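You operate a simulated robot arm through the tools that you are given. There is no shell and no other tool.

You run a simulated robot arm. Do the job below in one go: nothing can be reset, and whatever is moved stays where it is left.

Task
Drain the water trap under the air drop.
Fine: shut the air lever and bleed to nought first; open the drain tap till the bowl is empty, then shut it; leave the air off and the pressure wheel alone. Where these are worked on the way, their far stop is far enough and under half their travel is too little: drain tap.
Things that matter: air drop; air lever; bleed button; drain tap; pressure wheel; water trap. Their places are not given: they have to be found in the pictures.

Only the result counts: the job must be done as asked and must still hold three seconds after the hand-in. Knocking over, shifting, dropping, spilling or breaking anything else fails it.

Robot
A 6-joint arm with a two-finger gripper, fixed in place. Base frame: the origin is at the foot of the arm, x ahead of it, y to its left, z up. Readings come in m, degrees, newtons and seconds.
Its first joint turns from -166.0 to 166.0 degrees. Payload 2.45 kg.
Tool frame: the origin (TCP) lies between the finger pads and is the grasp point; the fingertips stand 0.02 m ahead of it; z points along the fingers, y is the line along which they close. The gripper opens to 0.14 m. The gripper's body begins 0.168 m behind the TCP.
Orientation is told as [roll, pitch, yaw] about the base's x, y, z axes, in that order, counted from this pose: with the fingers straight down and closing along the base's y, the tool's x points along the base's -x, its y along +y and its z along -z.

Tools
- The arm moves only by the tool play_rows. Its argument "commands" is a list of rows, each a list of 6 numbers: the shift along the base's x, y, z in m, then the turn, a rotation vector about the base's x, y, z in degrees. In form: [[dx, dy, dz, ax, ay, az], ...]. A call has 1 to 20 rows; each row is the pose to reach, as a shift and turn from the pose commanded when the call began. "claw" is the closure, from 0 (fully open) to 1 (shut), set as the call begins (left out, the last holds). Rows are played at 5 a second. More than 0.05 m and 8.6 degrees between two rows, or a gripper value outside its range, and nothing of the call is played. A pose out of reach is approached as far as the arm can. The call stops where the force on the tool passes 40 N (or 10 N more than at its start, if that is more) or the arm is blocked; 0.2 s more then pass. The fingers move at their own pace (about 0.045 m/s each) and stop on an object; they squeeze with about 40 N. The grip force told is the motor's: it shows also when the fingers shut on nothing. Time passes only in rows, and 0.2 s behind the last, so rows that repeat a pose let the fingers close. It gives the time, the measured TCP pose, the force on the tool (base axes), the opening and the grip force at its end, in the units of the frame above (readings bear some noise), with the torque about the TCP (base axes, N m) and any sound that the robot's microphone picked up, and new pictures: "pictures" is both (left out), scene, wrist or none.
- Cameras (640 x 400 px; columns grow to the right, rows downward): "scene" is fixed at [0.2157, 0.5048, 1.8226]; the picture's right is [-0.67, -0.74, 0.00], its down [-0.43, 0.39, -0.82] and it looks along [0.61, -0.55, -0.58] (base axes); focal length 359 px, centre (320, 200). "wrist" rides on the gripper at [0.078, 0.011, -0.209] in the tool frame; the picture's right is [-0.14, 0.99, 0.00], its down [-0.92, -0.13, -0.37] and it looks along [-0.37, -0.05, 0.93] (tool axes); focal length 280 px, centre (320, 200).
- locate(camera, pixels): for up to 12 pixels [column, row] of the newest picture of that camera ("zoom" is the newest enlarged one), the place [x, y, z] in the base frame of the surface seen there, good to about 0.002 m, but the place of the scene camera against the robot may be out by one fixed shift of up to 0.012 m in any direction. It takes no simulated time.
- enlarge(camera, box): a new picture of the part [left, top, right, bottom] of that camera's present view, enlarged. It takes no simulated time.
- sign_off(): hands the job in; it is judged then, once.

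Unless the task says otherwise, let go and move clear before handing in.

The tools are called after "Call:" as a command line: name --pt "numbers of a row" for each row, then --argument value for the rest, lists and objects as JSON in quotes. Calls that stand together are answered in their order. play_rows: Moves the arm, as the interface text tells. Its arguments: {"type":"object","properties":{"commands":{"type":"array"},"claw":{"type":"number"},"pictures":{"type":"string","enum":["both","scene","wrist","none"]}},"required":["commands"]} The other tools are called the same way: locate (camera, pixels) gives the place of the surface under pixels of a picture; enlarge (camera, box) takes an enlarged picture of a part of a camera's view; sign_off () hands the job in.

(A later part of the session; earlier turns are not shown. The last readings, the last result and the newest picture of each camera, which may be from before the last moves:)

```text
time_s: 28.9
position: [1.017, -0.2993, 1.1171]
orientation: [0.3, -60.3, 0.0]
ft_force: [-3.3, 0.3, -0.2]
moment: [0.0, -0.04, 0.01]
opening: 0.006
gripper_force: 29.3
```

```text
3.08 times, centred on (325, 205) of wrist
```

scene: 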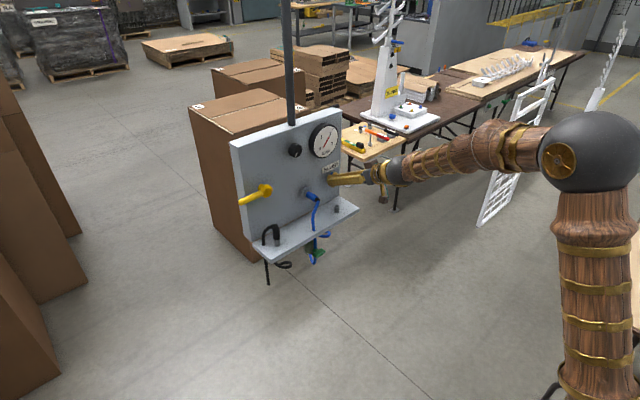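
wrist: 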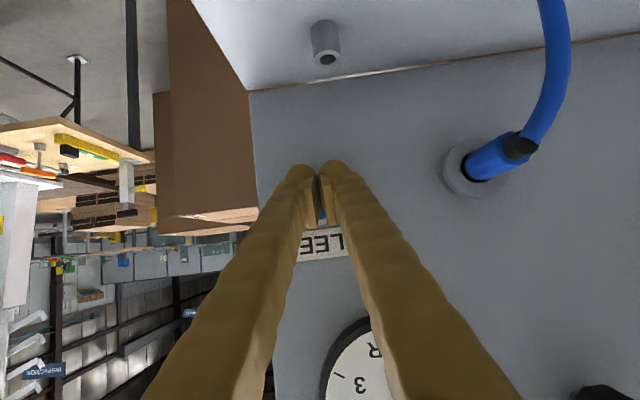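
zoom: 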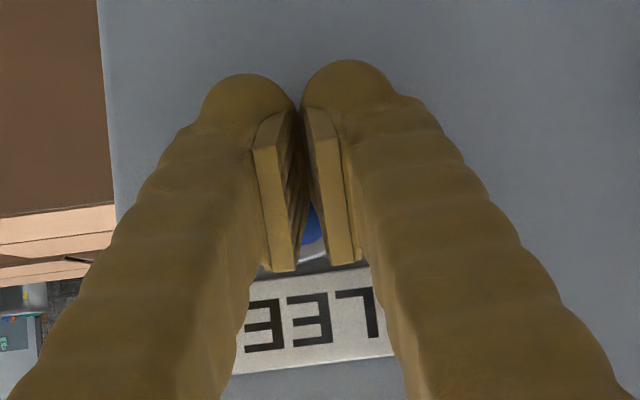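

The gauge still reads about 1.8 and the blue button shows just above the tips (scene zoom (350,282)), so I'm pressing too low and in the slot between the fingers. I'll back off, raise 13 mm, and shift +y 12 mm so that one fingertip meets the button squarely.

Call:
play_rows --pt "-0.015 0.0 0.0 0 0 0" --pt "-0.03 0.006 0.006 0 0 0" --pt "-0.03 0.012 0.013 0 0 0" --pt "-0.015 0.012 0.013 0 0 0" --pt "-0.01 0.012 0.013 0 0 0" --pt "-0.005 0.012 0.013 0 0 0" --pt "-0.002 0.012 0.013 0 0 0" --pt "-0.002 0.012 0.013 0 0 0"

```text
time_s: 30.7
position: [1.0134, -0.2853, 1.132]
orientation: [0.1, -60.4, 0.0]
ft_force: [-0.4, -0.1, -0.4]
moment: [0.0, 0.03, -0.02]
opening: 0.0
gripper_force: 29.2
```

scene: 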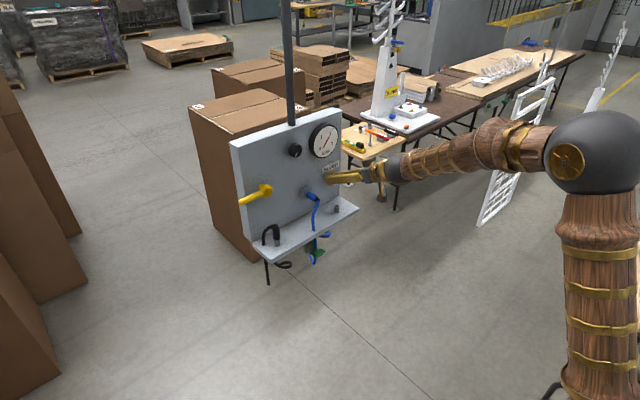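
wrist: 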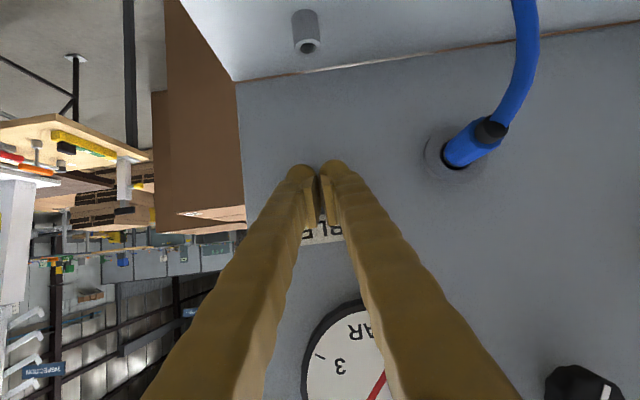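

No contact yet at x=1.013. I'll continue forward in small steps.

Call:
play_rows --pt "0.003 0 0.0 0 0 0" --pt "0.006 0 0.0 0 0 0" --pt "0.009 0 0.0 0 0 0" --pt "0.012 0 0.0 0 0 0" --pt "0.014 0 0.0 0 0 0" --pt "0.014 0 0.0 0 0 0"

Call:
enlarge --camera "scene" --box '[280, 110, 370, 200]'

```text
time_s: 31.7
position: [1.0213, -0.2865, 1.13]
orientation: [0.2, -60.3, 0.0]
ft_force: [-25.1, 7.1, 7.8]
moment: [-0.12, -0.25, -0.16]
opening: 0.0001
gripper_force: 29.4
heard: click
stopped in row 4: the force on the tool passed its limit at 52 N (the readings are from after the stop); the commanded pose is now the measured one
```

scene: 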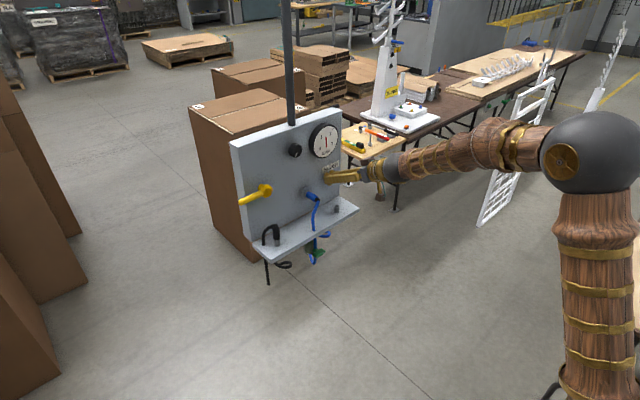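
wrist: 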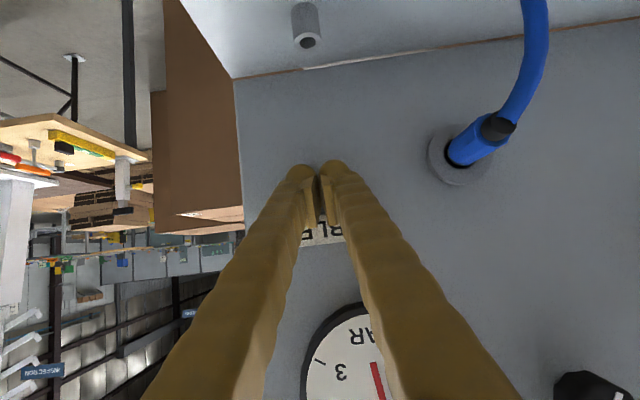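

```text
4.44 times, centred on (325, 155) of scene
```

zoom: 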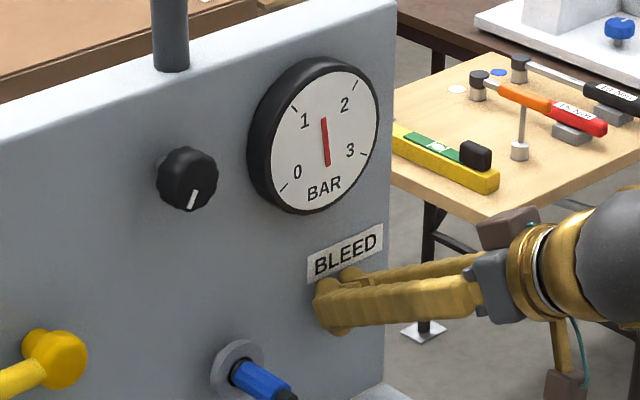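

A click was heard and the needle dropped to about 1.3, so the bleed is working. I'll hold the press.

Call:
play_rows --pt "0 0 0 0 0 0" --pt "0 0 0 0 0 0" --pt "0 0 0 0 0 0" --pt "0 0 0 0 0 0" --pt "0 0 0 0 0 0" --pt "0 0 0 0 0 0" --pt "0 0 0 0 0 0" --pt "0 0 0 0 0 0" --pt "0 0 0 0 0 0" --pt "0 0 0 0 0 0" --pictures "scene"

Call:
enlarge --camera "scene" --box '[280, 110, 370, 200]'

```text
time_s: 33.0
position: [1.0205, -0.2862, 1.1298]
orientation: [0.2, -60.2, 0.0]
ft_force: [-22.6, 6.9, 7.9]
moment: [-0.07, -0.28, -0.1]
opening: 0.0001
gripper_force: 29.2
stopped in row 6: the force on the tool passed its limit at 40 N (the readings are from after the stop); the commanded pose is now the measured one
```

scene: 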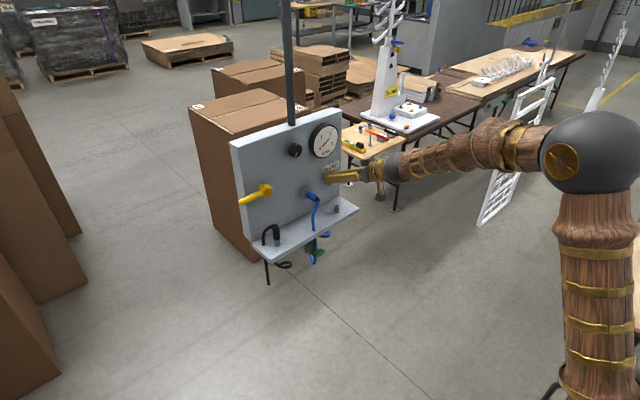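

```text
4.44 times, centred on (325, 155) of scene
```

zoom: 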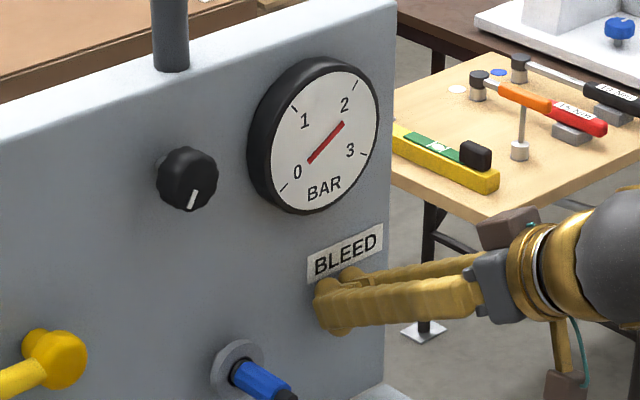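

The needle now lies along (308,162)–(343,122); it should be pointing to 0 but the needle is nearly symmetric. I'll zoom in further to read it.

Call:
enlarge --camera "scene" --box '[308, 120, 342, 160]'

Call:
play_rows --pt "0 0 0 0 0 0" --pt "0 0 0 0 0 0" --pt "0 0 0 0 0 0" --pt "0 0 0 0 0 0" --pt "0 0 0 0 0 0" --pictures "scene"

Call:
enlarge --camera "scene" --box '[308, 120, 342, 160]'

```text
10.00 times, centred on (325, 140) of scene
```

zoom: 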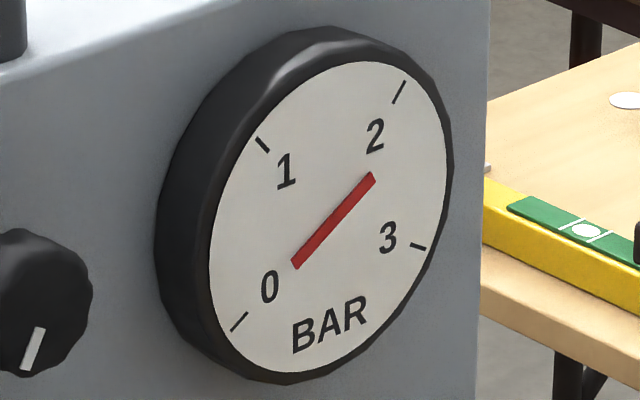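

```text
time_s: 34.2
position: [1.0212, -0.2858, 1.1311]
orientation: [0.1, -60.1, -0.1]
ft_force: [-32.9, 8.3, 10.0]
moment: [-0.13, -0.29, -0.21]
opening: 0.0001
gripper_force: 29.3
```

scene: 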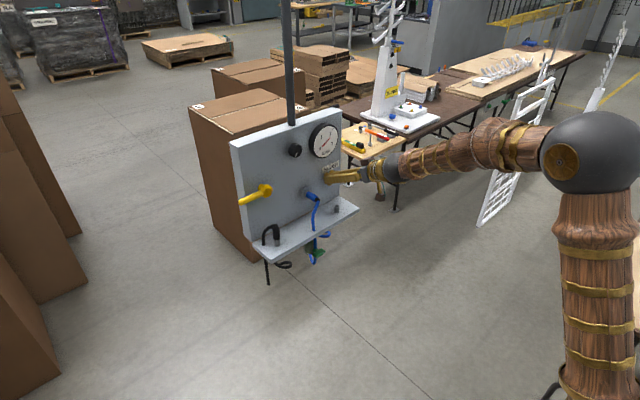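

```text
10.00 times, centred on (325, 140) of scene
```

zoom: 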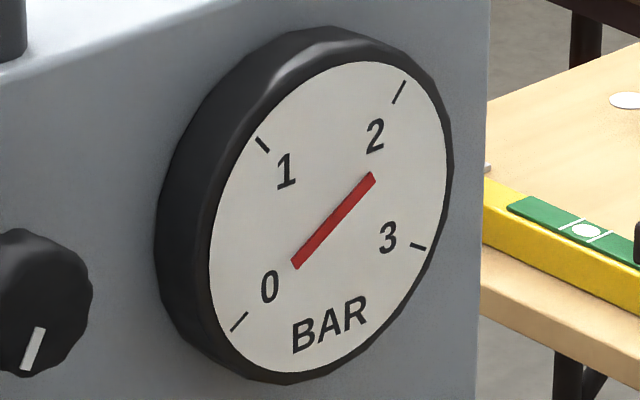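

The needle rests steadily on the 0–2 line; since it fell from 1.85 through about 1.4 while pressed and then stopped moving, it's at 0 (the needle is symmetric). I'll release the button and check that it doesn't climb back to 1.85.

Call:
play_rows --pt "-0.01 0 0 0 0 0" --pt "-0.03 0 0 0 0 0" --pt "-0.06 0 0 0 0 0" --pt "-0.1 0 0 0 0 0" --pt "-0.14 0 0 0 0 0" --pt "-0.17 0 0 0 0 0" --pt "-0.17 0 0 0 0 0"

Call:
enlarge --camera "scene" --box '[300, 115, 360, 195]'

```text
time_s: 35.8
position: [0.8487, -0.2874, 1.129]
orientation: [0.2, -60.3, -0.2]
ft_force: [-1.0, -0.5, -1.1]
moment: [0.0, 0.02, 0.03]
opening: 0.0001
gripper_force: 29.3
```

scene: 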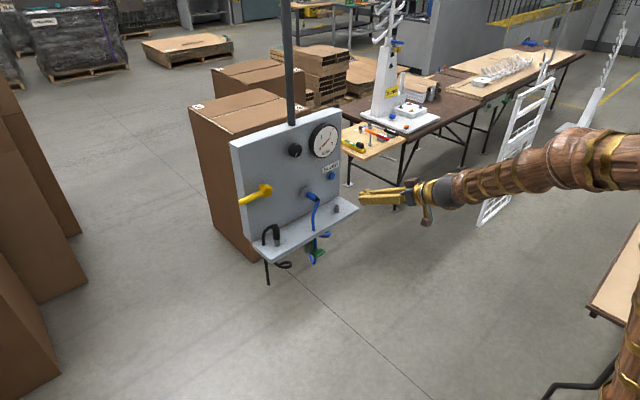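
wrist: 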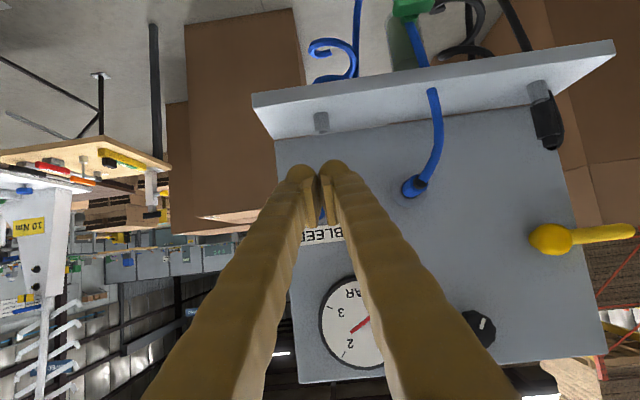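

```text
5.00 times, centred on (330, 155) of scene
```

zoom: 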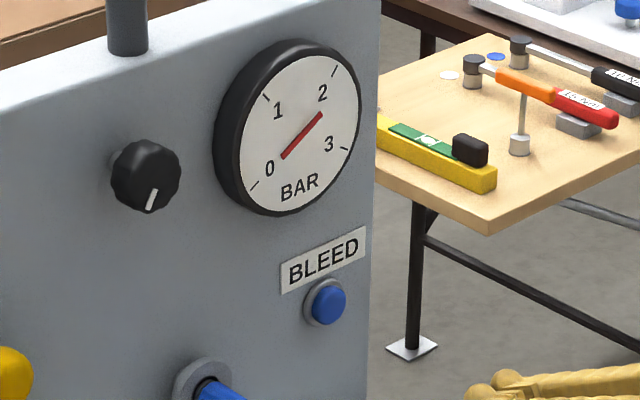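

The gauge stays on 0 and the button has popped back out. Now the drain tap: I'll go down in front of it with the fingers opened and the tool level, stopping at x≈0.84 to have a clear look between the fingers.

Call:
play_rows --pt "-0.005 0.02 -0.03 0 -3 0" --pt "-0.01 0.04 -0.06 0 -7 0" --pt "-0.01 0.06 -0.09 0 -11 0" --pt "-0.01 0.08 -0.12 0 -15 0" --pt "-0.01 0.1 -0.15 0 -19 0" --pt "-0.01 0.12 -0.18 0 -23 0" --pt "-0.01 0.135 -0.205 0 -26 0" --pt "-0.01 0.14 -0.229 0 -28 0" --pt "-0.01 0.14 -0.229 0 -28 0" --claw 0

```text
time_s: 37.8
position: [0.8601, -0.1605, 0.9303]
orientation: [60.5, -83.9, -58.9]
ft_force: [-0.1, -1.3, 0.5]
moment: [-0.03, -0.04, -0.01]
opening: 0.1401
gripper_force: 0.1
out of reach, approached as far as the arm can: row 5, 6, 7, 8, 9
```

scene: 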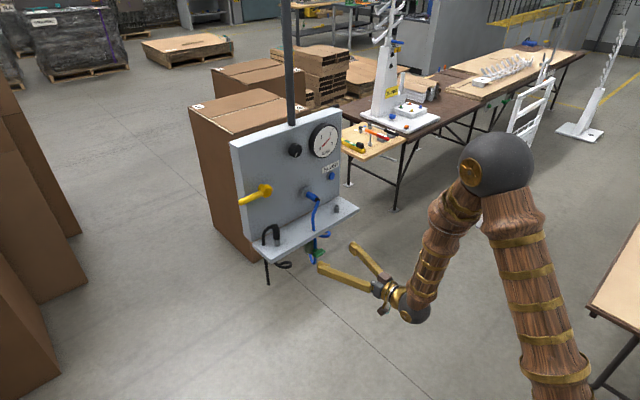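
wrist: 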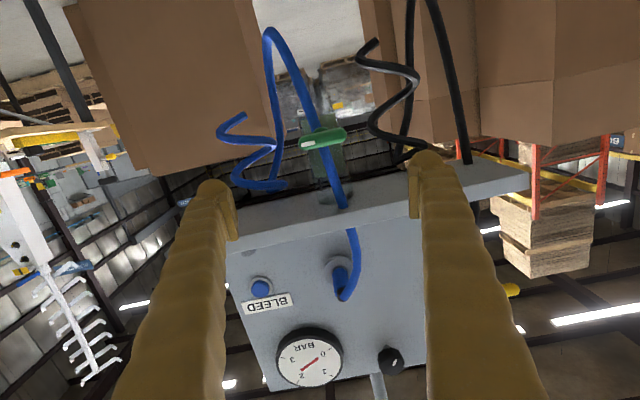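

I can now see the tap bar at (323,138) with the blue hose passing close by, though the pose is limited. Let me enlarge and locate details.

Call:
enlarge --camera "wrist" --box '[260, 80, 390, 220]'

Call:
locate --camera "wrist" --pixels '[[323, 138], [303, 145], [343, 131], [311, 115], [318, 125], [328, 157], [336, 185], [341, 165], [306, 125], [345, 203], [310, 165], [320, 150]]'

```text
2.86 times, centred on (325, 150) of wrist
```

zoom: 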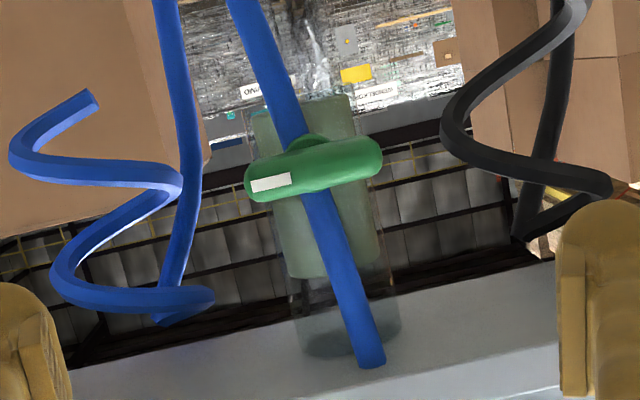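

```text
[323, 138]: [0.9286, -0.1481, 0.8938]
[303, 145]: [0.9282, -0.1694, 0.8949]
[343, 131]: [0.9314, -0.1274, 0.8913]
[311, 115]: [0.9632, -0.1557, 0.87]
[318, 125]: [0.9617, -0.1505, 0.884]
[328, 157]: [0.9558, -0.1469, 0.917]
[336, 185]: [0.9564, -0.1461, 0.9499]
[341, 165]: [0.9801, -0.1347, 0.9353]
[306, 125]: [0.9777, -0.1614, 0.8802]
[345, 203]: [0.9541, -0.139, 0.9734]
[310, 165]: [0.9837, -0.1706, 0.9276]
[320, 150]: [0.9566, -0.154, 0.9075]
```

The bar is about 48 mm long (y -0.172 to -0.124), centre ≈(0.935,-0.148,0.896), with the hose just behind it at x≥0.956. I'll grip the bar top-and-bottom (tips stopping near x≈0.947) and twist about x; first I'll move to x≈0.89 level, part-closing the fingers, then roll.

Call:
play_rows --pt "0.02 0 0 0 -1.7 0" --pt "0.04 0 -0.002 0 -1.7 0" --pt "0.05 0 -0.004 0 -1.7 0" --pt "0.05 0 -0.004 0 -1.7 0" --claw 0.6

Call:
locate --camera "wrist" --pixels '[[320, 130], [300, 130], [340, 130]]'

```text
time_s: 38.8
position: [0.9133, -0.162, 0.9242]
orientation: [76.0, -84.7, -74.5]
ft_force: [-0.7, -0.1, -0.2]
moment: [0.0, 0.03, 0.02]
opening: 0.0559
gripper_force: 0.1
```

scene: 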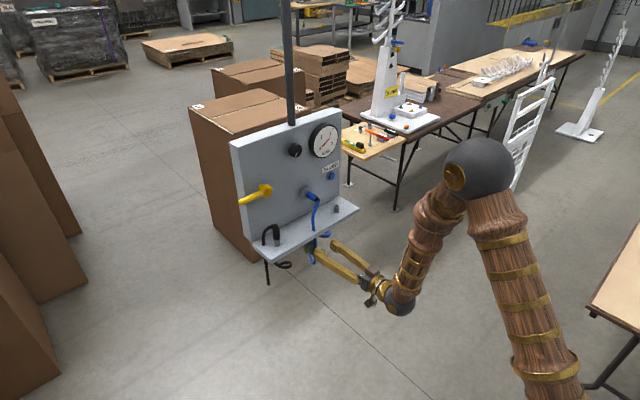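
wrist: 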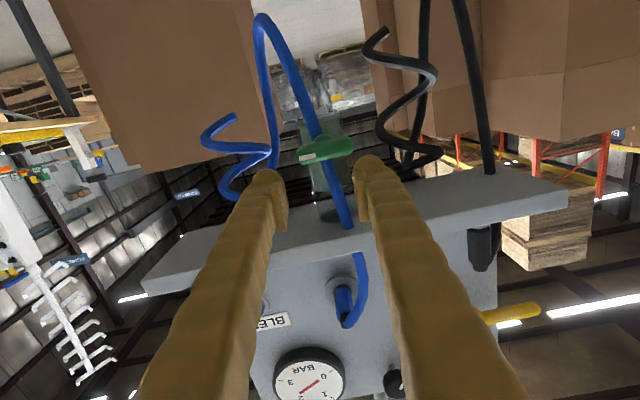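

```text
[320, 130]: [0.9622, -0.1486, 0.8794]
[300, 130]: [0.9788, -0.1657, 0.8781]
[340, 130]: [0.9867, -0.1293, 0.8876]
```

The tool is nearly level here (pointing +x, rolled 5°), tips just short of the bar. I'll back off slightly, centre on the bar, and roll 85° about x so the fingers close vertically.

Call:
play_rows --pt "-0.02 0.005 0 0 0 0" --pt "-0.02 0.01 -0.01 8 0 0" --pt "-0.02 0.014 -0.02 16 0 0" --pt "-0.018 0.014 -0.028 24 0 0" --pt "-0.018 0.014 -0.028 32 0 0" --pt "-0.018 0.014 -0.028 40 0 0" --pt "-0.018 0.014 -0.028 48 0 0" --pt "-0.018 0.014 -0.028 56 0 0" --pt "-0.018 0.014 -0.028 64 0 0" --pt "-0.018 0.014 -0.028 72 0 0" --pt "-0.018 0.014 -0.028 79 0 0" --pt "-0.018 0.014 -0.028 85 0 0" --pt "-0.018 0.014 -0.028 85 0 0"

```text
time_s: 41.6
position: [0.8929, -0.1459, 0.8957]
orientation: [91.4, 0.2, -88.5]
ft_force: [0.5, -1.1, 0.2]
moment: [-0.02, -0.02, 0.0]
opening: 0.0561
gripper_force: 0.0
```

scene: 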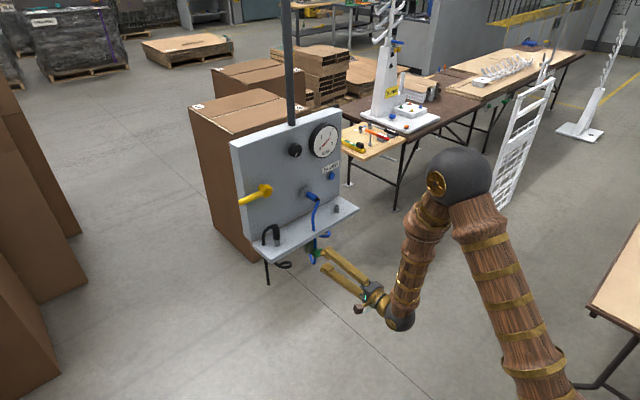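
wrist: 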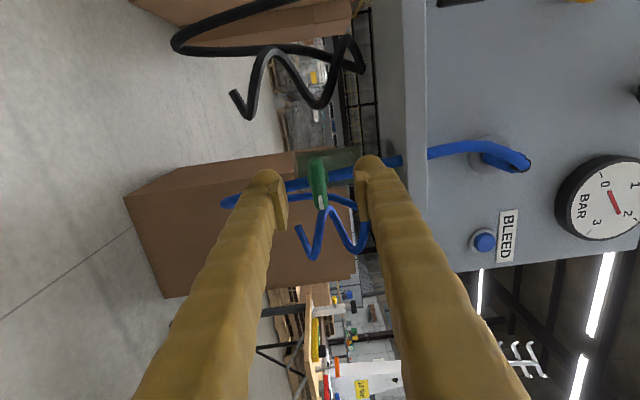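

Now the fingers straddle the bar above and below (bar at wrist (318,183), white mark toward -y). I'll locate it precisely before moving in.

Call:
enlarge --camera "wrist" --box '[240, 130, 400, 240]'

Call:
locate --camera "wrist" --pixels '[[318, 163], [318, 183], [319, 203], [312, 183], [324, 183], [323, 160], [345, 175], [295, 185]]'

```text
3.64 times, centred on (320, 185) of wrist
```

zoom: 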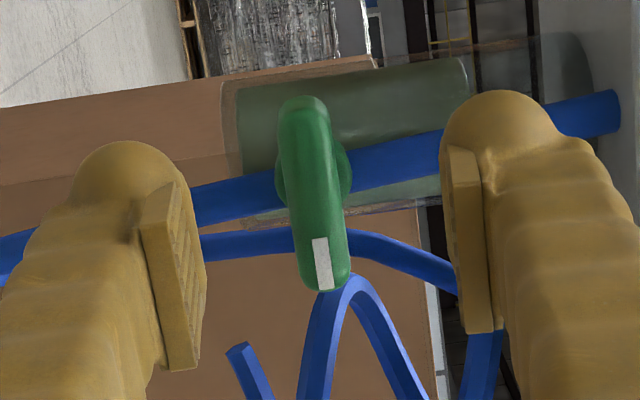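

```text
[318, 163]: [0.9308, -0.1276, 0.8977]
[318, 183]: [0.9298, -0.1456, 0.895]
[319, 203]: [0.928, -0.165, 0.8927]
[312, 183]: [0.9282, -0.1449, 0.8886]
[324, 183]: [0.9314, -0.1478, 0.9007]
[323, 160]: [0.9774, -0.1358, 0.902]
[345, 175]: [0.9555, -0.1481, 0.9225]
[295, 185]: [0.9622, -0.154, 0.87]
```

The bar spans z 0.887–0.903 and is centred at y≈-0.147, z≈0.895. I'll advance to x≈0.925 (tips ≈0.945, short of the hose at 0.955) and then close on the bar.

Call:
play_rows --pt "0.01 -0.0015 -0.0005 0 0 0" --pt "0.02 -0.0015 -0.0005 0 0 0" --pt "0.032 -0.0015 -0.0005 0 0 0" --pt "0.032 -0.0015 -0.0005 0 0 0" --pictures "wrist"

Call:
enlarge --camera "wrist" --box '[240, 130, 400, 240]'

```text
time_s: 42.6
position: [0.9274, -0.1458, 0.896]
orientation: [91.3, 0.2, -88.6]
ft_force: [0.2, 0.0, -0.4]
moment: [0.03, 0.03, -0.02]
opening: 0.0559
gripper_force: 0.1
```

wrist: 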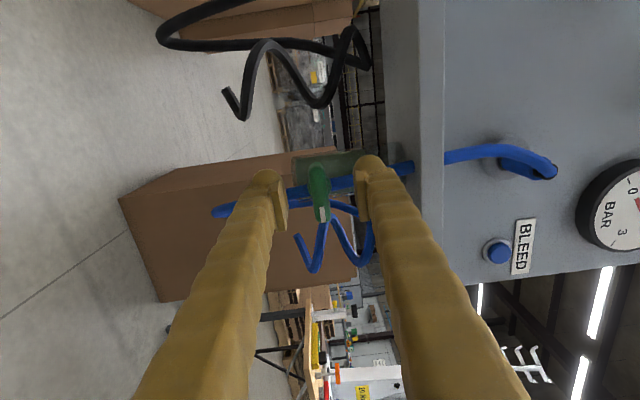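

```text
3.64 times, centred on (320, 185) of wrist
```

zoom: 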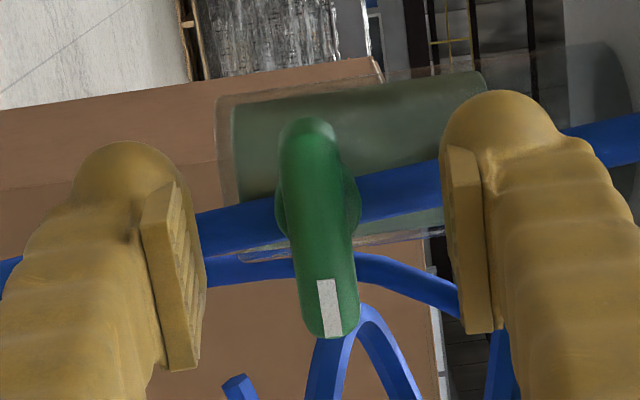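

The bar sits between the pads. I'll close the fingers on it.

Call:
play_rows --pt "0 0 0 0 0 0" --pt "0 0 0 0 0 0" --pt "0 0 0 0 0 0" --pt "0 0 0 0 0 0" --pt "0 0 0 0 0 0" --claw 1 --pictures "wrist"

Call:
enlarge --camera "wrist" --box '[240, 110, 400, 240]'

```text
time_s: 43.8
position: [0.9256, -0.1461, 0.8952]
orientation: [91.3, 0.2, -88.5]
ft_force: [3.2, 0.1, -8.5]
moment: [-0.13, 0.1, 0.03]
opening: 0.0131
gripper_force: 39.8
```

wrist: 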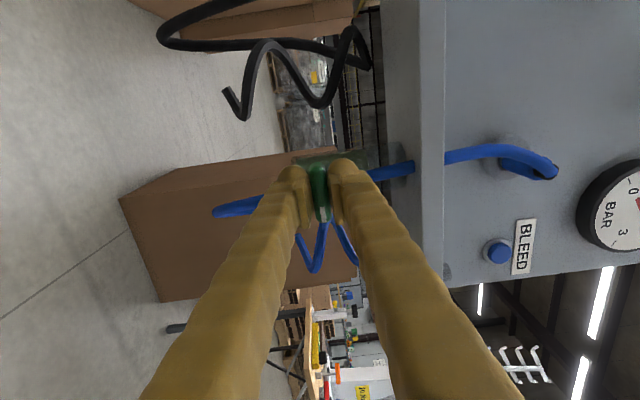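

```text
3.08 times, centred on (320, 175) of wrist
```

zoom: 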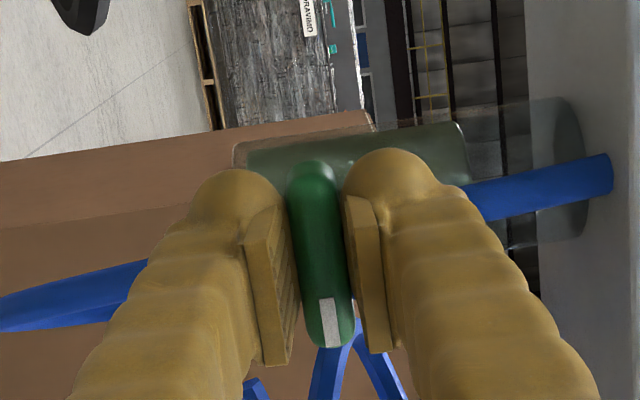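

The bar is gripped (13 mm, 40 N). I'll try a small twist in the negative-x (counter-clockwise from the front) sense and watch the torque.

Call:
play_rows --pt "0 0 -0.0005 -3 0 0" --pt "0 0 -0.0005 -6 0 0" --pt "0 0 -0.0005 -10 0 0" --pt "0 0 -0.0005 -10 0 0" --pictures "wrist"

Call:
enlarge --camera "wrist" --box '[240, 110, 400, 240]'

```text
time_s: 44.8
position: [0.9258, -0.1476, 0.8942]
orientation: [91.0, -9.8, -88.5]
ft_force: [8.2, 4.6, -18.4]
moment: [0.04, 0.22, 0.02]
opening: 0.0131
gripper_force: 39.8
```

wrist: 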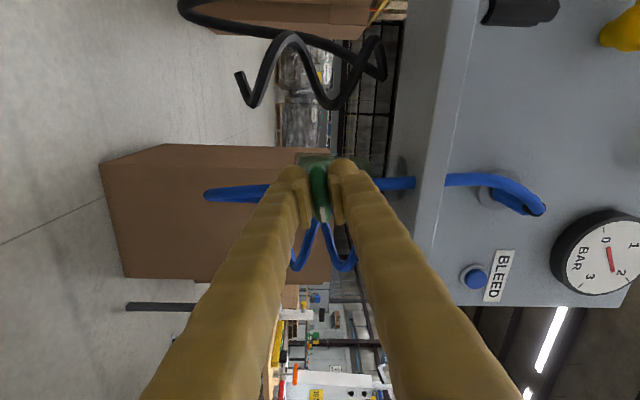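

```text
3.08 times, centred on (320, 175) of wrist
```

zoom: 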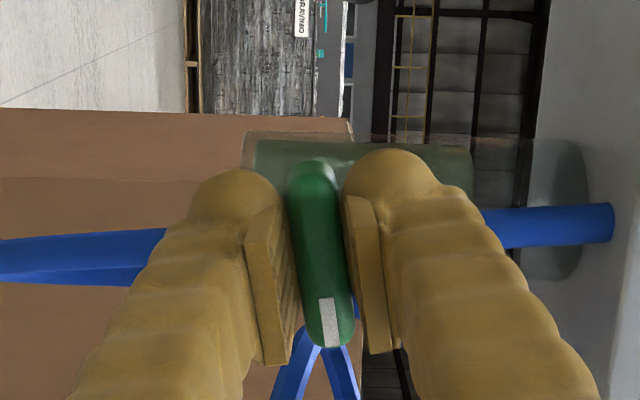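

The bar turns with the gripper with almost no torque (0.04 N m), so this sense works; the -18 N in z shows the pivot is slightly off my tool axis. I'll ease down 1.5 mm to relieve that before going on.

Call:
play_rows --pt "0 0.0002 -0.0008 0 0 0" --pt "0 0.0004 -0.0015 0 0 0" --pt "0 0.0004 -0.0015 0 0 0" --pictures "none"

```text
time_s: 45.6
position: [0.9266, -0.1467, 0.8944]
orientation: [91.2, -9.9, -88.6]
ft_force: [9.7, -10.6, -10.5]
moment: [0.01, 0.06, -0.18]
opening: 0.013
gripper_force: 39.8
```

The z force eased to -10 N. I'll continue the twist in small increments, drifting slightly down and -y to follow the stem's axis.

Call:
play_rows --pt "0 -0.0006 -0.0008 0 0 0" --pt "0 -0.0007 -0.0012 -4 0 0" --pt "0 -0.0008 -0.0016 -8 0 0" --pt "0 -0.0009 -0.002 -12 0 0" --pt "0 -0.001 -0.0024 -16 0 0" --pt "0 -0.0011 -0.0027 -20 0 0" --pictures "none"

```text
time_s: 47.0
position: [0.9253, -0.1466, 0.8926]
orientation: [90.8, -29.9, -88.4]
ft_force: [22.6, -2.4, 30.7]
moment: [-0.05, -0.26, -0.12]
opening: 0.0128
gripper_force: 39.4
```

The force flipped to +31 N in z and +23 N in x, so I over-corrected; I'll ease up about 2 mm and forward 1 mm, holding the angle.

Call:
play_rows --pt "0.0005 0 0.001 0 0 0" --pt "0.001 0 0.002 0 0 0" --pt "0.001 0 0.002 0 0 0" --pictures "both"

Call:
enlarge --camera "wrist" --box '[240, 110, 400, 240]'

```text
time_s: 47.8
position: [0.9256, -0.1462, 0.8932]
orientation: [90.4, -29.8, -88.3]
ft_force: [-7.8, 6.2, 18.2]
moment: [-0.08, -0.17, 0.08]
opening: 0.0131
gripper_force: 40.1
```

scene: 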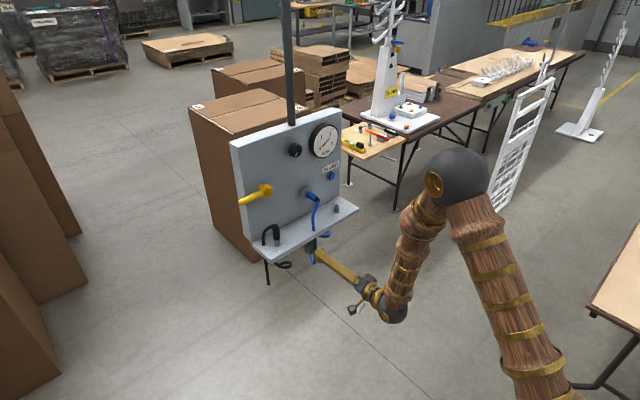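
wrist: 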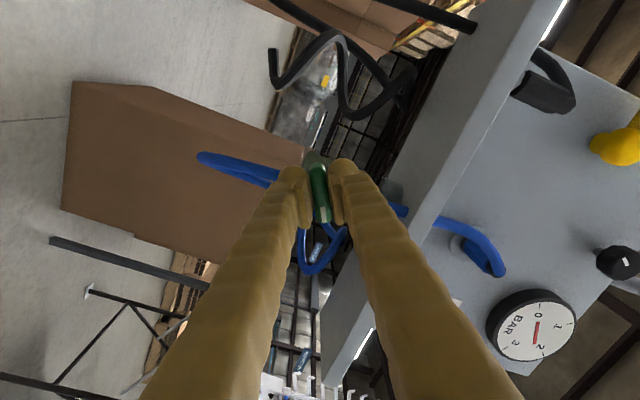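

```text
3.08 times, centred on (320, 175) of wrist
```

zoom: 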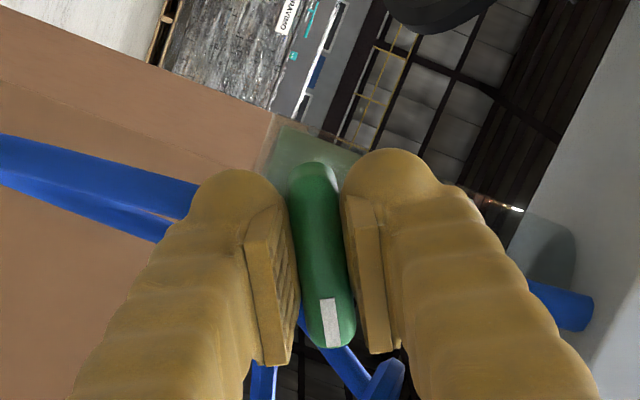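

The bar follows the gripper cleanly (30° so far). I'll go on another 20° while easing up slightly.

Call:
play_rows --pt "0 0 0.0008 -4 0 0" --pt "0 0 0.001 -8 0 0" --pt "0 0 0.001 -12 0 0" --pt "0 0 0.001 -16 0 0" --pt "0 0 0.001 -20 0 0" --pictures "none"

```text
time_s: 49.0
position: [0.9252, -0.1482, 0.8931]
orientation: [89.3, -49.8, -87.6]
ft_force: [-18.0, 0.7, -30.7]
moment: [0.12, 0.39, 0.03]
opening: 0.0132
gripper_force: 40.3
```

Force in z swung to -31 N, so the needed drift is downward by about 0.1 mm per degree. I'll relieve it and carry on with that drift.

Call:
play_rows --pt "-0.0004 0 -0.001 0 0 0" --pt "-0.0008 0 -0.002 0 0 0" --pt "-0.0008 -0.0003 -0.0024 -4 0 0" --pt "-0.0008 -0.0006 -0.0028 -8 0 0" --pt "-0.0008 -0.0006 -0.0028 -8 0 0" --pictures "none"

```text
time_s: 50.2
position: [0.9268, -0.1483, 0.8927]
orientation: [89.4, -57.9, -87.6]
ft_force: [27.3, -3.5, 0.3]
moment: [0.02, -0.01, -0.08]
opening: 0.0133
gripper_force: 39.8
```

z is relieved; x now reads +27 N so I'll move forward 0.8 mm and continue 12° more.

Call:
play_rows --pt "0.0008 0 0 0 0 0" --pt "0.0008 -0.0003 -0.0003 -4 0 0" --pt "0.0008 -0.0006 -0.0006 -8 0 0" --pt "0.0008 -0.0008 -0.0009 -12 0 0" --pt "0.0008 -0.0008 -0.0009 -12 0 0" --pictures "none"

```text
time_s: 51.4
position: [0.9257, -0.1485, 0.8915]
orientation: [87.8, -70.0, -85.9]
ft_force: [-4.6, 11.7, 34.2]
moment: [-0.03, -0.41, 0.1]
opening: 0.0134
gripper_force: 40.7
```

Now z is +34 N (too low); I'll ease up and +y, then continue.

Call:
play_rows --pt "0 0.0005 0.001 0 0 0" --pt "0 0.0008 0.0015 0 0 0" --pt "0 0.0008 0.0015 -4 0 0" --pt "0 0.0006 0.0013 -8 0 0" --pt "0 0.0006 0.0012 -11 0 0" --pt "0 0.0006 0.0012 -11 0 0"

Call:
enlarge --camera "wrist" --box '[240, 110, 400, 240]'

Call:
enlarge --camera "scene" --box '[280, 210, 360, 290]'

```text
time_s: 52.8
position: [0.9266, -0.149, 0.8913]
orientation: [82.3, -80.7, -80.9]
ft_force: [24.4, -15.1, 5.7]
moment: [0.06, -0.09, -0.14]
opening: 0.0131
gripper_force: 39.7
```

scene: 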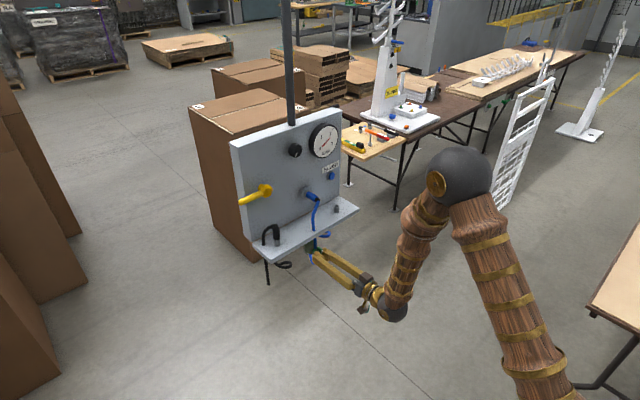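
wrist: 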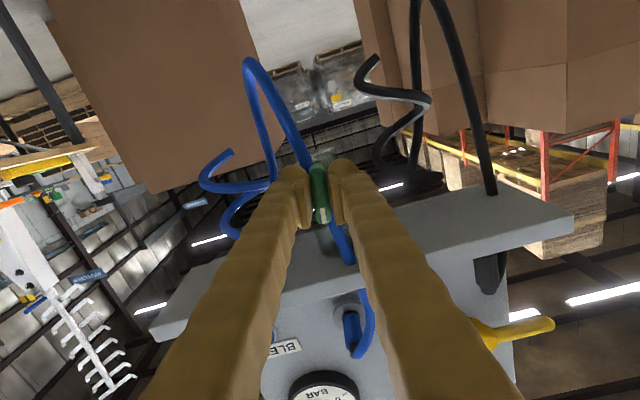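

```text
3.08 times, centred on (320, 175) of wrist
```

zoom: 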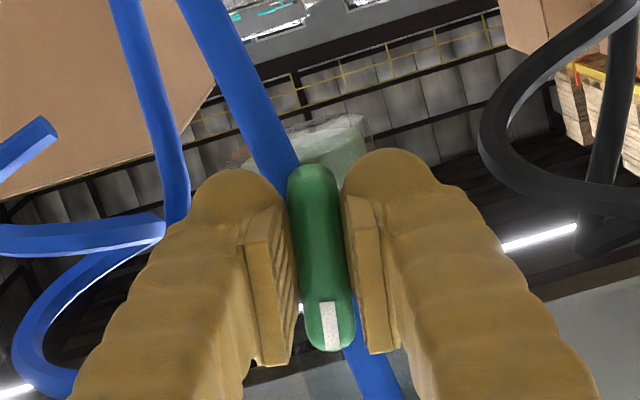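

```text
5.00 times, centred on (320, 250) of scene
```

zoom: 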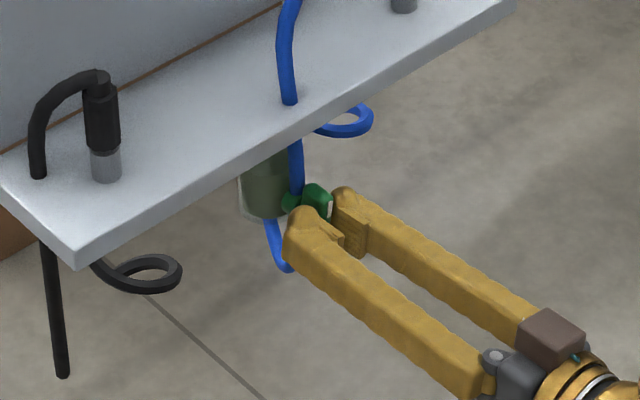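

The bar is at about 81° from its start, nearly vertical with the mark end up. I'll finish to the stop while relieving the side forces, then watch the water.

Call:
play_rows --pt "0.0007 -0.0005 0 0 0 0" --pt "0.0008 -0.0008 0 -4 0 0" --pt "0.0008 -0.0008 -0.0003 -8 0 0" --pt "0.0008 -0.0008 -0.0005 -11 0 0" --pt "0.0008 -0.0008 -0.0005 -11 0 0"

Call:
enlarge --camera "scene" --box '[290, 225, 340, 275]'

Call:
enlarge --camera "wrist" --box '[240, 110, 400, 240]'

```text
time_s: 54.0
position: [0.9262, -0.1497, 0.8907]
orientation: [75.1, -84.3, -73.6]
ft_force: [-28.8, -14.9, -3.9]
moment: [0.05, 0.07, -0.19]
opening: 0.0132
gripper_force: 39.9
out of reach, approached as far as the arm can: row 3, 4, 5
```

scene: 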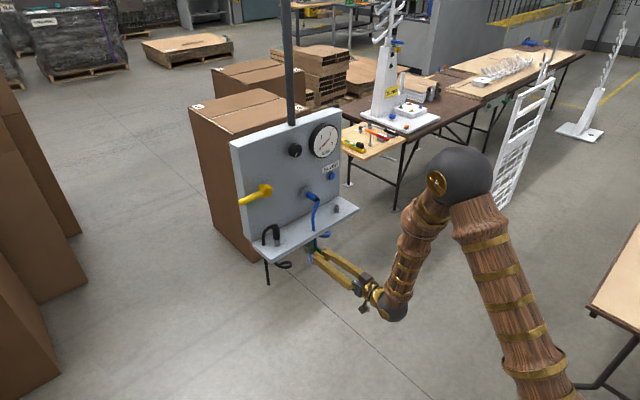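
wrist: 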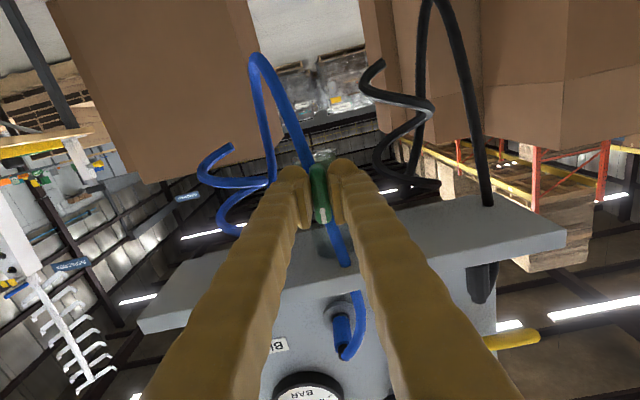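

```text
8.00 times, centred on (315, 250) of scene
```

zoom: 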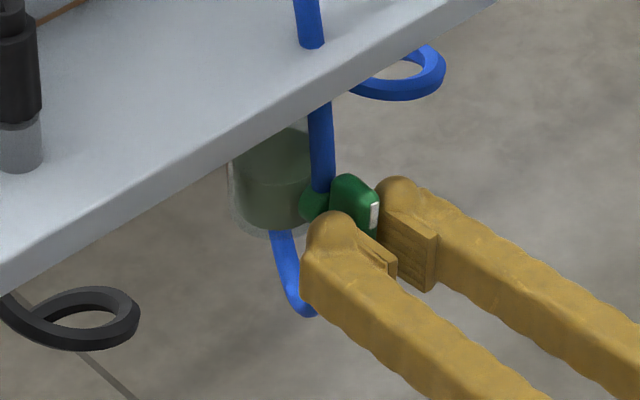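

```text
3.08 times, centred on (320, 175) of wrist
```

zoom: 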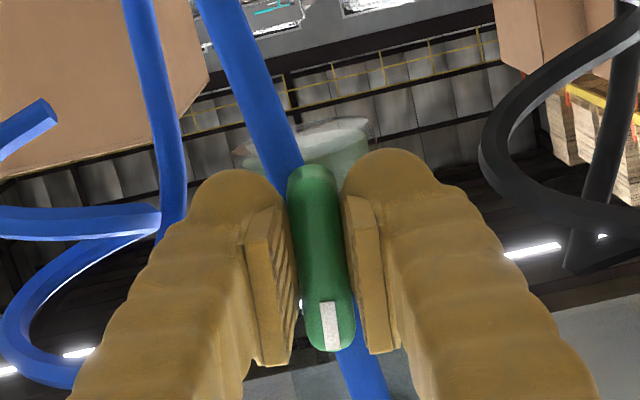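

The water surface is now visible and lower in the bowl (scene zoom (275,165)), so it's draining with the tap turned about 86°. I'll relieve the side force slightly and hold while it empties.

Call:
play_rows --pt "-0.0005 -0.0003 0 0 0 0" --pt "-0.0006 -0.0004 0 0 0 0" --pt "-0.0006 -0.0004 0 0 0 0" --pt "-0.0006 -0.0004 0 0 0 0" --pt "-0.0006 -0.0004 0 0 0 0" --pt "-0.0006 -0.0004 0 0 0 0" --pt "-0.0006 -0.0004 0 0 0 0" --pt "-0.0006 -0.0004 0 0 0 0" --pt "-0.0006 -0.0004 0 0 0 0" --pt "-0.0006 -0.0004 0 0 0 0"

Call:
enlarge --camera "scene" --box '[290, 225, 340, 275]'

Call:
enlarge --camera "wrist" --box '[240, 110, 400, 260]'

```text
time_s: 56.2
position: [0.9269, -0.1498, 0.8913]
orientation: [75.7, -84.4, -74.2]
ft_force: [10.6, -11.7, -18.8]
moment: [0.03, 0.25, -0.14]
opening: 0.0132
gripper_force: 39.3
```

scene: 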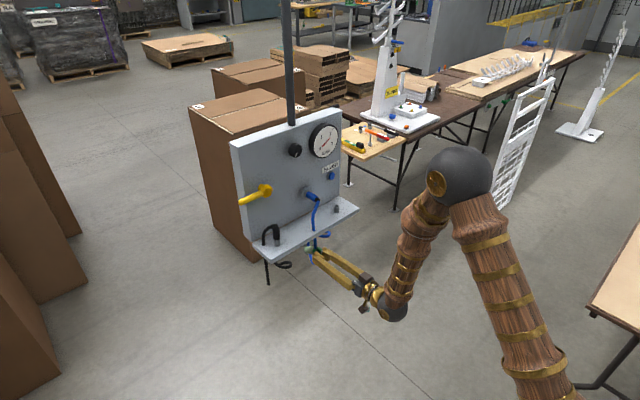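
wrist: 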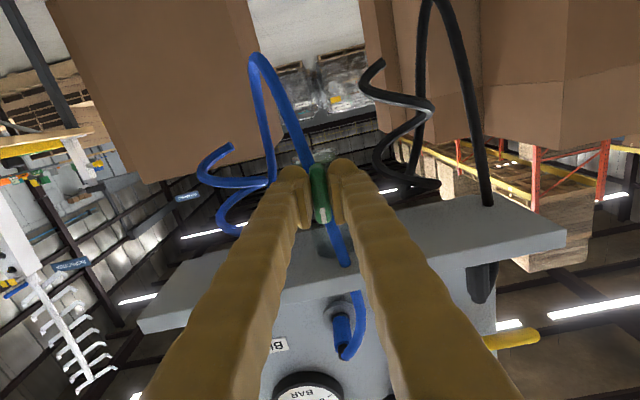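

```text
8.00 times, centred on (315, 250) of scene
```

zoom: 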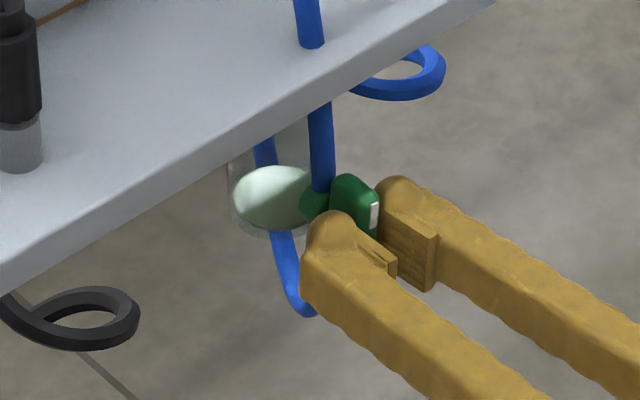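

```text
2.67 times, centred on (320, 185) of wrist
```

zoom: 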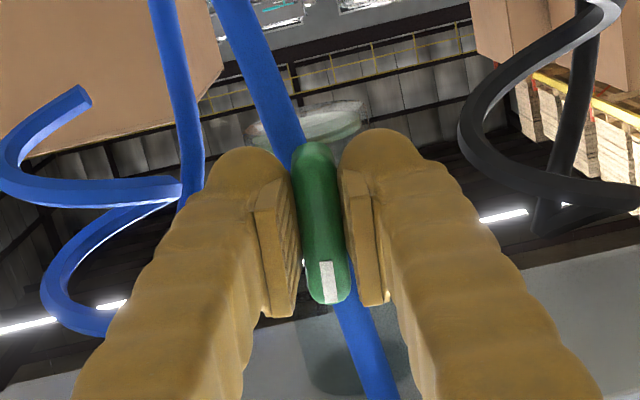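

The bowl is nearly empty — a shallow disc of water remains at (272,195) in the scene zoom. I'll hold for a few more seconds.

Call:
play_rows --pt "0 0 -0.0005 0 0 0" --pt "0 0 -0.0005 0 0 0" --pt "0 0 -0.0005 0 0 0" --pt "0 0 -0.0005 0 0 0" --pt "0 0 -0.0005 0 0 0" --pt "0 0 -0.0005 0 0 0" --pt "0 0 -0.0005 0 0 0" --pt "0 0 -0.0005 0 0 0" --pt "0 0 -0.0005 0 0 0" --pt "0 0 -0.0005 0 0 0" --pt "0 0 -0.0005 0 0 0" --pt "0 0 -0.0005 0 0 0" --pictures "both"

Call:
enlarge --camera "scene" --box '[290, 225, 340, 275]'

Call:
enlarge --camera "wrist" --box '[240, 110, 400, 260]'

```text
time_s: 58.8
position: [0.9265, -0.1491, 0.8918]
orientation: [76.1, -84.4, -74.6]
ft_force: [-9.6, -15.5, -5.2]
moment: [0.08, 0.05, -0.19]
opening: 0.0128
gripper_force: 39.4
```

scene: 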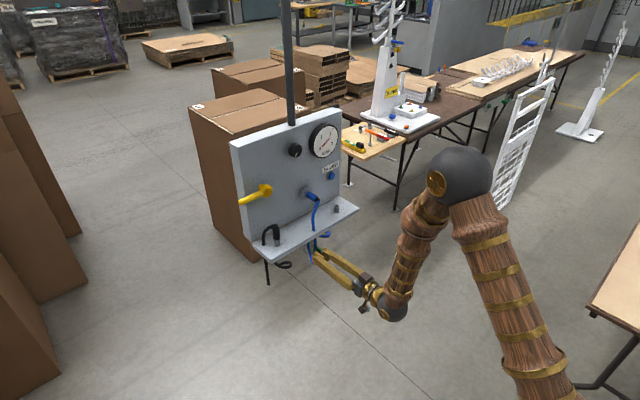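
wrist: 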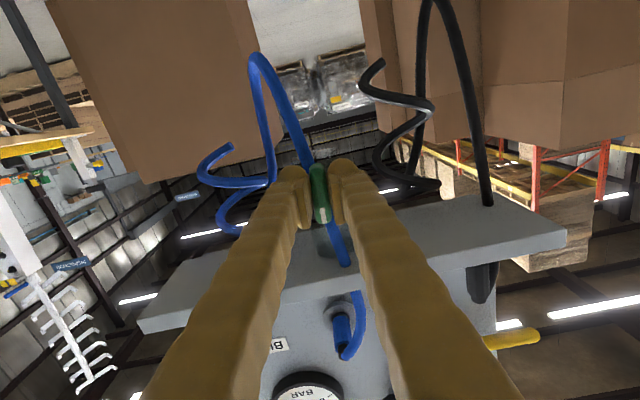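

```text
8.00 times, centred on (315, 250) of scene
```

zoom: 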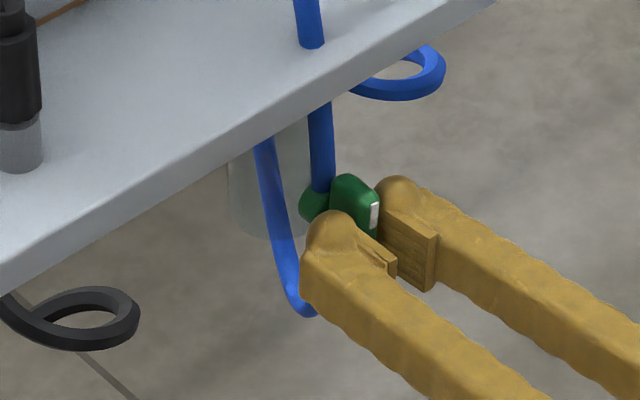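

```text
2.67 times, centred on (320, 185) of wrist
```

zoom: 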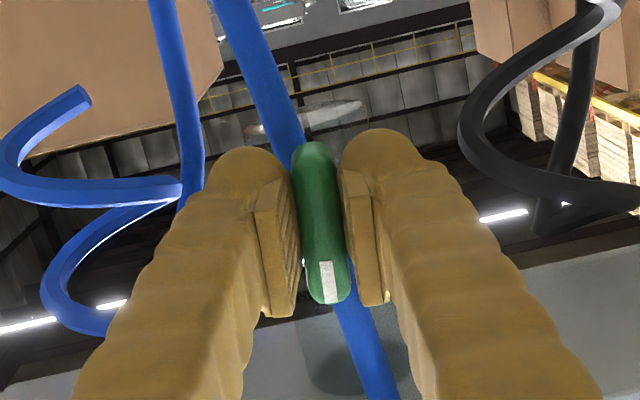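

The bowl is now clear and empty. I'll twist the tap back closed (positive x), following the pivot path I inferred (axis ≈ y -0.1495, z 0.895).

Call:
play_rows --pt "0 0.0002 0 4 0 0" --pt "0 0.0004 0.0001 8 0 0" --pt "0 0.0006 0.0002 12 0 0" --pt "0 0.0009 0.0003 16 0 0" --pt "0 0.0011 0.0004 20 0 0" --pt "0 0.0013 0.0005 24 0 0" --pictures "none"

```text
time_s: 60.2
position: [0.9269, -0.1493, 0.8915]
orientation: [88.9, -60.5, -87.0]
ft_force: [-4.9, 0.9, 6.9]
moment: [-0.06, -0.17, -0.07]
opening: 0.0129
gripper_force: 39.3
```

Forces stay small (under 9 N), so I'll carry on closing along the same path.

Call:
play_rows --pt "0 0.0002 0.0002 4 0 0" --pt "0 0.0004 0.0003 8 0 0" --pt "0 0.0006 0.0005 12 0 0" --pt "0 0.0007 0.0006 16 0 0" --pt "0 0.0009 0.0008 20 0 0" --pt "0 0.001 0.001 24 0 0" --pt "0 0.0011 0.0012 28 0 0" --pt "0 0.0012 0.0014 32 0 0" --pictures "none"

```text
time_s: 62.0
position: [0.9266, -0.1469, 0.8926]
orientation: [90.7, -28.6, -88.3]
ft_force: [7.2, 24.7, 7.2]
moment: [-0.09, 0.17, 0.55]
opening: 0.013
gripper_force: 39.6
```

The y force is +25 N so I'll ease +y, and continue the last ~29° to the closed stop.

Call:
play_rows --pt "0 0.0007 0.0002 0 0 0" --pt "0 0.0008 0.0004 4 0 0" --pt "0 0.0009 0.0006 8 0 0" --pt "0 0.001 0.0009 12 0 0" --pt "0 0.001 0.0011 16 0 0" --pt "0 0.001 0.0013 20 0 0" --pt "0 0.001 0.0015 24 0 0" --pictures "none"

```text
time_s: 63.6
position: [0.9267, -0.1468, 0.894]
orientation: [91.2, -4.6, -88.5]
ft_force: [-1.9, 29.6, 13.0]
moment: [-0.08, -0.11, 0.35]
opening: 0.0129
gripper_force: 39.7
```

At -4.6° from the start. I'll relieve y and finish the last degrees, going slightly past to feel the stop.

Call:
play_rows --pt "0 0.0008 0.0003 0 0 0" --pt "0 0.0008 0.0005 2.5 0 0" --pt "0 0.0008 0.0007 5 0 0" --pt "0 0.0008 0.0008 7 0 0" --pt "0 0.0008 0.0008 7 0 0" --pictures "wrist"

Call:
enlarge --camera "wrist" --box '[240, 110, 400, 240]'

```text
time_s: 64.8
position: [0.9258, -0.1469, 0.8951]
orientation: [91.5, 2.5, -88.6]
ft_force: [8.8, -14.3, -1.0]
moment: [-0.9, 0.0, -0.33]
opening: 0.0137
gripper_force: 40.4
```

wrist: 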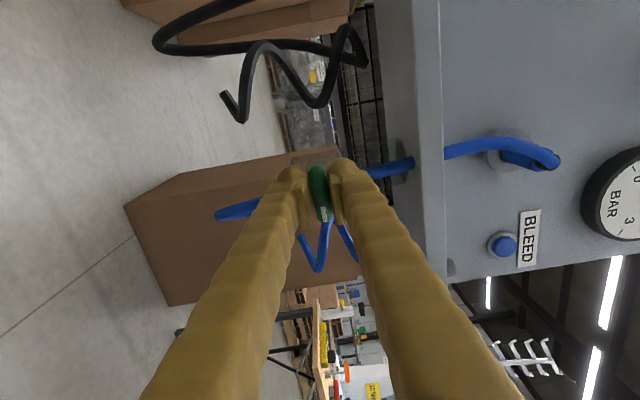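

```text
3.08 times, centred on (320, 175) of wrist
```

zoom: 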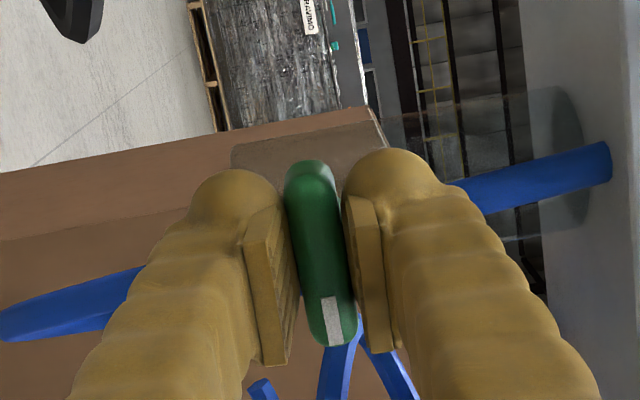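

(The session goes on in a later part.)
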